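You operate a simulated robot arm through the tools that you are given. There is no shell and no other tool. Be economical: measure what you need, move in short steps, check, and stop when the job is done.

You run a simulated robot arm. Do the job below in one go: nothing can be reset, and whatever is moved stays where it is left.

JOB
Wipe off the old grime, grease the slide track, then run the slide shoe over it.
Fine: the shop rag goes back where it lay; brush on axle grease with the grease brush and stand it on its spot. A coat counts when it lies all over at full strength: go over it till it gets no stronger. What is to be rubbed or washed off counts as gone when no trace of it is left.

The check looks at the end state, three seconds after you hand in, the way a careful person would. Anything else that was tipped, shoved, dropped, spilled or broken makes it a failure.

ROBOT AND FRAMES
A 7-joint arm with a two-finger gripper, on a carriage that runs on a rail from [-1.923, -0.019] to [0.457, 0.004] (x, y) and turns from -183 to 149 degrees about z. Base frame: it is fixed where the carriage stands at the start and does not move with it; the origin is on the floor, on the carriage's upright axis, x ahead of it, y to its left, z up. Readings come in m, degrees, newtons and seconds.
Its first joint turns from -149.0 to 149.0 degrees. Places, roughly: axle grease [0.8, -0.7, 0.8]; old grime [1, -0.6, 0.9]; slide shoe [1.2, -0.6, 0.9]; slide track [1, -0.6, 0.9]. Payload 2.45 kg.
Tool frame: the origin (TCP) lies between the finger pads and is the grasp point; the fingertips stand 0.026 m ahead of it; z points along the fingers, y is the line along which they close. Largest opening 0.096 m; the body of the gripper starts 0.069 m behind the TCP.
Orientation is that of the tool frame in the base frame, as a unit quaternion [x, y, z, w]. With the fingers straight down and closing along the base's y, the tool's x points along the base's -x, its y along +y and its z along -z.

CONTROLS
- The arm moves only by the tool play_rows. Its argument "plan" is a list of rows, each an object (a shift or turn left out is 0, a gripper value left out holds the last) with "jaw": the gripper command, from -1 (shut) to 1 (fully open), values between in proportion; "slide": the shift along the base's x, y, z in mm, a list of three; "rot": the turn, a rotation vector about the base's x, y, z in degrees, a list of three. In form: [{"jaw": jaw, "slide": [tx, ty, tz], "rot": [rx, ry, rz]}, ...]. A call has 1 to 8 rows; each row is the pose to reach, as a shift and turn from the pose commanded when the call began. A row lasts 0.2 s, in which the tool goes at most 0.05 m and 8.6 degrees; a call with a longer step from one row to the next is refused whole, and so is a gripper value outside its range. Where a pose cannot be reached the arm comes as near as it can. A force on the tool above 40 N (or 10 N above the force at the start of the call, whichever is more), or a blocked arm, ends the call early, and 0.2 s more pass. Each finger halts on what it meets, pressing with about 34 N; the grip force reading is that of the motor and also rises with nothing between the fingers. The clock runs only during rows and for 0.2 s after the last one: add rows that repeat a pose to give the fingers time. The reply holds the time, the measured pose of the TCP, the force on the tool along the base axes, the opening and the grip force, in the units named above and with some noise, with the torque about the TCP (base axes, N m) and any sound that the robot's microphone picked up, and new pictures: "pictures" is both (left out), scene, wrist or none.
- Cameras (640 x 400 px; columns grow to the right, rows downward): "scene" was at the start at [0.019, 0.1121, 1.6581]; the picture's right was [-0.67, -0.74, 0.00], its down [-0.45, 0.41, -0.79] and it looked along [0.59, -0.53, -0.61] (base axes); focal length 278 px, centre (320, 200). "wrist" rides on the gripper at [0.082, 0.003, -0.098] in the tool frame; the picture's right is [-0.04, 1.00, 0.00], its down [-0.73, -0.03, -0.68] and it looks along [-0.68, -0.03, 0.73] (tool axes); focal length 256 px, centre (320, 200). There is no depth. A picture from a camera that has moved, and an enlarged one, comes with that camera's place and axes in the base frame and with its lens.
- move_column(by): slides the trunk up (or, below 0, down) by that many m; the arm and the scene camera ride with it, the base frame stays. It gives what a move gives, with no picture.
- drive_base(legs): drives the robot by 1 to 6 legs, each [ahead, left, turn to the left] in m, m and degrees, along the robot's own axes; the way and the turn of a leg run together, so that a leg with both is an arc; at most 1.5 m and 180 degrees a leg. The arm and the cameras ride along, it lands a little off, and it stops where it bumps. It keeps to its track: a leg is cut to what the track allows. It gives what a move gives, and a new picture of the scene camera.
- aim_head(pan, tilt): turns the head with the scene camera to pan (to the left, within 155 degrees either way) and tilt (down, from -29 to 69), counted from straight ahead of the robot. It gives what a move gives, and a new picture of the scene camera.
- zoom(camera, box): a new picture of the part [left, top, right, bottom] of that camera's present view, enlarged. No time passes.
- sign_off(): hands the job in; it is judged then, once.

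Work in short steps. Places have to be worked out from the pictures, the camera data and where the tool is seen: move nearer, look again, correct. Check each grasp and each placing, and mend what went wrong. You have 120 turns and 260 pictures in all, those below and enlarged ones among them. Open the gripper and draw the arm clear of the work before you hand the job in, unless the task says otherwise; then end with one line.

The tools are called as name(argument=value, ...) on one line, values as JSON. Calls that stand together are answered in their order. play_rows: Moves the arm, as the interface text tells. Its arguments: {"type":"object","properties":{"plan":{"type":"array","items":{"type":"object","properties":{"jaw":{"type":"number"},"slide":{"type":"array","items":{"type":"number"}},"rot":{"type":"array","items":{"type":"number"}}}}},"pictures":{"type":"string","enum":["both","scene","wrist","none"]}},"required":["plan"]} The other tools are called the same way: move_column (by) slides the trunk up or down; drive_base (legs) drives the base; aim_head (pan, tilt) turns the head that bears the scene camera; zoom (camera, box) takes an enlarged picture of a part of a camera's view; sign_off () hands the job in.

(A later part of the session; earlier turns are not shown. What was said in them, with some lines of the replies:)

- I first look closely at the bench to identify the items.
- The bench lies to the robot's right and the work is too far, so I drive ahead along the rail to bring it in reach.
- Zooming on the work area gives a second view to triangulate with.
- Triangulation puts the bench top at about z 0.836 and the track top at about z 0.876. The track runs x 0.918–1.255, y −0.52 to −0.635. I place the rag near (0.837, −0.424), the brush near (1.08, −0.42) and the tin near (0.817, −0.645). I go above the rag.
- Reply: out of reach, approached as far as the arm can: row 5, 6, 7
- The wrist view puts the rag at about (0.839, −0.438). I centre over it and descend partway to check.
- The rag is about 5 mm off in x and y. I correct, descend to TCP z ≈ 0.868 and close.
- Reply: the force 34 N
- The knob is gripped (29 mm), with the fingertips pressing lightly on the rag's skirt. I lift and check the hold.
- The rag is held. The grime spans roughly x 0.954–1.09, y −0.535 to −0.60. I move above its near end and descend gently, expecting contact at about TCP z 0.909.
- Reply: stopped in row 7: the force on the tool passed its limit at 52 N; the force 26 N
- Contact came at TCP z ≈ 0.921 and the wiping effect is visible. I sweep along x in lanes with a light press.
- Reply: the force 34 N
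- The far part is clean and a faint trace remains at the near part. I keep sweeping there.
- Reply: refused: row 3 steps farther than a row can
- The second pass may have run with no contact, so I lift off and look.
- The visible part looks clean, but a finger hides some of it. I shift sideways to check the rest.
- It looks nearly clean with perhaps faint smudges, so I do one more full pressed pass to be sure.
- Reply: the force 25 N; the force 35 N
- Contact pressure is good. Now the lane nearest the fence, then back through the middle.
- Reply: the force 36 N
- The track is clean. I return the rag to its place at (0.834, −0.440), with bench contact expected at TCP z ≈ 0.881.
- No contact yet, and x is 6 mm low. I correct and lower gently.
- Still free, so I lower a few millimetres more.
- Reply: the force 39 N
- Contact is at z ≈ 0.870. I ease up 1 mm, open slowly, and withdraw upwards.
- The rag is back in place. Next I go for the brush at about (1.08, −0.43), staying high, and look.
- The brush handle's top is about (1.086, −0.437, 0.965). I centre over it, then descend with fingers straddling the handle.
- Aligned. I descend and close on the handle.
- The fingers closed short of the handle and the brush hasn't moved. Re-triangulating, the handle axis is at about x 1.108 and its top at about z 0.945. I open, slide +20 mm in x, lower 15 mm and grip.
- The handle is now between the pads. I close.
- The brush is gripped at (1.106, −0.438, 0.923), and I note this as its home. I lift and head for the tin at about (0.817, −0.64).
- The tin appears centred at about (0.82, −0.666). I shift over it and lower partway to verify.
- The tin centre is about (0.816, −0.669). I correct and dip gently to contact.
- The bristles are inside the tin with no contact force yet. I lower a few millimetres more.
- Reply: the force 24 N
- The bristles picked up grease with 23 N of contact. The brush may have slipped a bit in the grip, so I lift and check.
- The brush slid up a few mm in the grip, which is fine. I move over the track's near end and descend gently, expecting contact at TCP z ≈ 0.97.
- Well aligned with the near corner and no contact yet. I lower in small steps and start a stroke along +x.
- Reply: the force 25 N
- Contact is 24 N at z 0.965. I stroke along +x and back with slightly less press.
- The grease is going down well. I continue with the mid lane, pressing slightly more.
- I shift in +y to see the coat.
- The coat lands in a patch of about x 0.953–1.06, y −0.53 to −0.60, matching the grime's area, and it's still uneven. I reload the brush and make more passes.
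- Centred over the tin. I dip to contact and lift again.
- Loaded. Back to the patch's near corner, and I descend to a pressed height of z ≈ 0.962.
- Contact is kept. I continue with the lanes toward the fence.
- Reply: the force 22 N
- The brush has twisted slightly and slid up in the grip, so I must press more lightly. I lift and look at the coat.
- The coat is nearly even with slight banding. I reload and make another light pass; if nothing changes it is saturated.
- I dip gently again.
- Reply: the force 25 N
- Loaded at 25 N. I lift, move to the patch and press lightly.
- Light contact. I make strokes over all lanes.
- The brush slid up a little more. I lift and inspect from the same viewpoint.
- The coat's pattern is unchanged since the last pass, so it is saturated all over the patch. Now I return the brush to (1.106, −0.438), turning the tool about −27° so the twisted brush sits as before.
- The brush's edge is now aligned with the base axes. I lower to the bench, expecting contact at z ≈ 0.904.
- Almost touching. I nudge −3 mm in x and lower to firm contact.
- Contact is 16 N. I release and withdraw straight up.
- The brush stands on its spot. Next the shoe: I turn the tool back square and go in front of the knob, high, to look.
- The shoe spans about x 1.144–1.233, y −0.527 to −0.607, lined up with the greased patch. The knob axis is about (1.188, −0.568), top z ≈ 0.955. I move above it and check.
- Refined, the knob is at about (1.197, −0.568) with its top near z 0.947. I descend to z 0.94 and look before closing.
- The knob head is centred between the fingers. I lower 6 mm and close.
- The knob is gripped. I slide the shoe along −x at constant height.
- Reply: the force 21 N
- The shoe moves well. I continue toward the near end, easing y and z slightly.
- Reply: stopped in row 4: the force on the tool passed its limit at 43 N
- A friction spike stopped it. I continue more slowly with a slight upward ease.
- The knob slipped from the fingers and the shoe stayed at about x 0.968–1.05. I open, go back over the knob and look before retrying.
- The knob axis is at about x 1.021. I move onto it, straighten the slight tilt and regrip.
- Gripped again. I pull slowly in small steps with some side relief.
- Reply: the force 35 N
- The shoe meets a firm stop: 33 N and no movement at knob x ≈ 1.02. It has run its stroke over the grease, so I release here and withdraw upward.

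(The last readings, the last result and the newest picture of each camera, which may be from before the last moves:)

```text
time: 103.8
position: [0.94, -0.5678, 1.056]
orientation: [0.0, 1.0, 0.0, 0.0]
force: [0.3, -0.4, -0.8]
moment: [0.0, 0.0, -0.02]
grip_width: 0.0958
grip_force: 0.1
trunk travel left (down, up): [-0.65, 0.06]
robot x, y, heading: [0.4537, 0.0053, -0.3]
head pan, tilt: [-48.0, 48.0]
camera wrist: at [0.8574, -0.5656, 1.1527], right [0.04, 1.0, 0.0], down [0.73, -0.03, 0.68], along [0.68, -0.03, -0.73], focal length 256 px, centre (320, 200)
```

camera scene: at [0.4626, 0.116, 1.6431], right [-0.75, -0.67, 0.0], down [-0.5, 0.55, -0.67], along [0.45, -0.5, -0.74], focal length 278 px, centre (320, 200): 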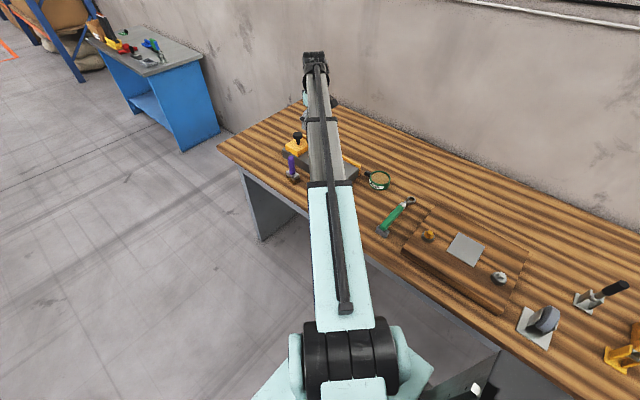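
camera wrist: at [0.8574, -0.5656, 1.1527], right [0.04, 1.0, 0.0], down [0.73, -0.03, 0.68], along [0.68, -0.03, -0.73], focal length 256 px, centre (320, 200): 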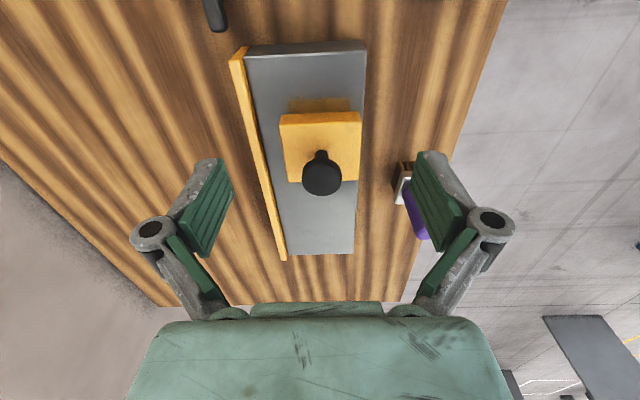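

The shoe rests centred over the greased patch at its stop. I draw the arm clear and check the whole scene.

play_rows(plan=[{"slide": [-5, 40, 10]}, {"slide": [-10, 85, 15]}, {"slide": [-10, 130, 15]}, {"slide": [0, 175, 15]}, {"slide": [20, 215, 15]}, {"slide": [50, 250, 15]}, {"slide": [85, 280, 15]}, {"slide": [115, 310, 15]}], pictures="scene")

zoom(camera="scene", box=[270, 120, 430, 220])

```text
time: 105.6
position: [1.0579, -0.2572, 1.0681]
orientation: [0.0, 1.0, 0.001, 0.001]
force: [0.0, 0.2, -0.3]
moment: [0.01, 0.01, -0.01]
grip_width: 0.0959
grip_force: 0.0
trunk travel left (down, up): [-0.65, 0.06]
robot x, y, heading: [0.4527, 0.0045, 0.0]
head pan, tilt: [-48.0, 48.0]
camera scene: at [0.4628, 0.1162, 1.6431], right [-0.74, -0.67, 0.0], down [-0.5, 0.55, -0.67], along [0.45, -0.5, -0.74], focal length 278 px, centre (320, 200)
```

scene: 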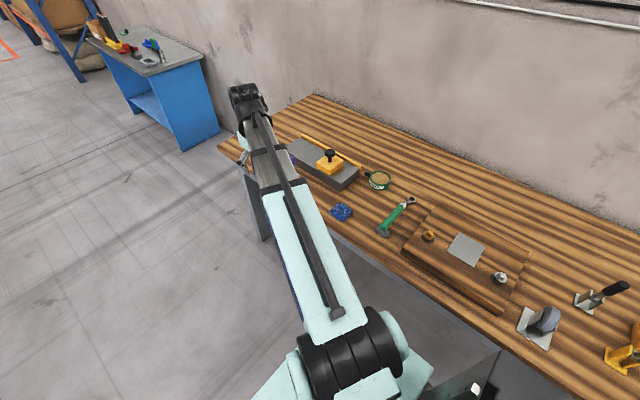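

```text
4.00 times, centred on (350, 170) of scene
camera zoom: at [0.4628, 0.1162, 1.6431], right [-0.74, -0.67, 0.0], down [-0.5, 0.55, -0.67], along [0.45, -0.5, -0.74], focal length 1110 px, centre (200, 320)
```

zoom: 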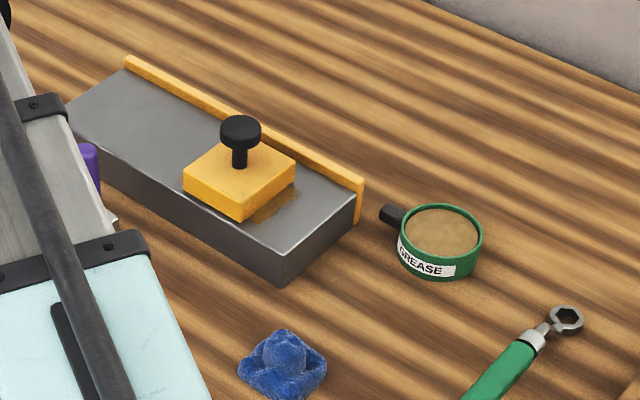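

The rag and tin look unchanged and the shoe is square on the track. A last look at the brush with the wrist camera.

play_rows(plan=[{"slide": [-40, 20, 0]}, {"slide": [-80, 40, 0]}, {"slide": [-115, 40, 0]}, {"slide": [-115, 40, 0]}], pictures="both")

zoom(camera="wrist", box=[0, 60, 320, 260])

```text
time: 106.6
position: [0.9379, -0.2201, 1.0684]
orientation: [0.0, 1.0, -0.001, 0.001]
force: [0.3, -0.7, 0.6]
moment: [0.02, -0.04, -0.03]
grip_width: 0.0962
grip_force: 0.2
trunk travel left (down, up): [-0.65, 0.06]
robot x, y, heading: [0.4557, 0.0044, -0.0]
head pan, tilt: [-48.0, 48.0]
camera scene: at [0.4625, 0.1161, 1.6431], right [-0.74, -0.67, 0.0], down [-0.5, 0.55, -0.67], along [0.45, -0.5, -0.74], focal length 278 px, centre (320, 200)
camera wrist: at [0.8566, -0.2185, 1.166], right [0.04, 1.0, 0.0], down [0.73, -0.03, 0.68], along [0.68, -0.03, -0.73], focal length 256 px, centre (320, 200)
```

scene: 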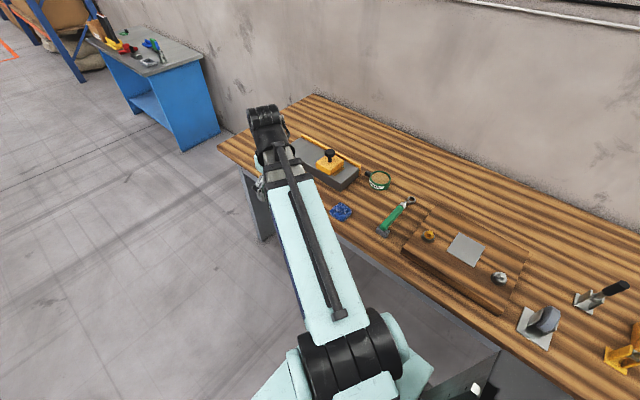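
wrist: 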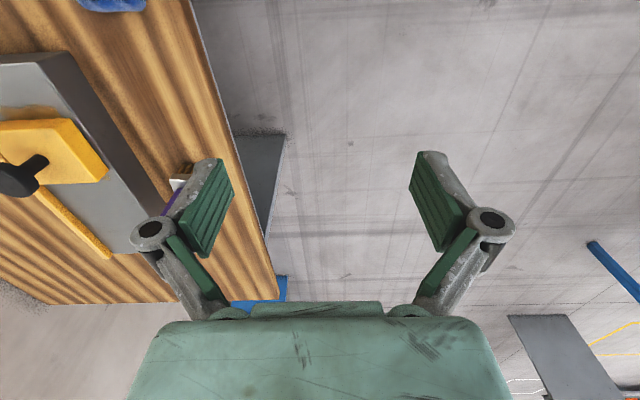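

```text
2.00 times, centred on (160, 160) of wrist
camera zoom: at [0.8566, -0.2185, 1.166], right [0.04, 1.0, 0.0], down [0.73, -0.03, 0.68], along [0.68, -0.03, -0.73], focal length 512 px, centre (640, 280)
```

zoom: 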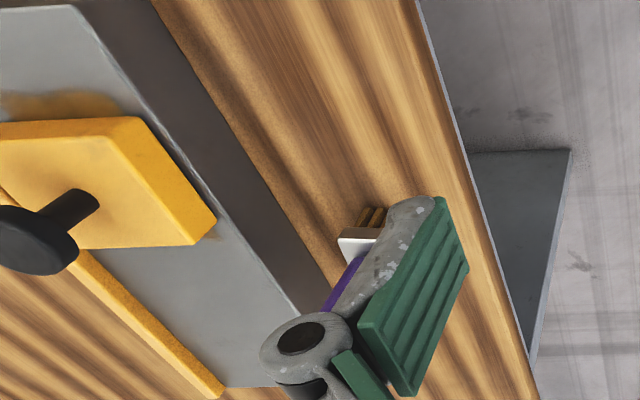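

The brush stands on its spot, the rag is back, the track is greased, the shoe has been run to its stop and the arm is clear. I hand in.

sign_off()

```text
The job is handed in.
```

I wiped the grime off and greased the track until another pass made the coat no stronger, then ran the slide shoe over it. The shoe stopped hard partway and would not pass about the last 1 cm of the near end of the greased patch. It still sits there, hiding most of the grease, so I couldn't check the coat under it. The rag and brush are back on their spots, and the gripper is open and clear.
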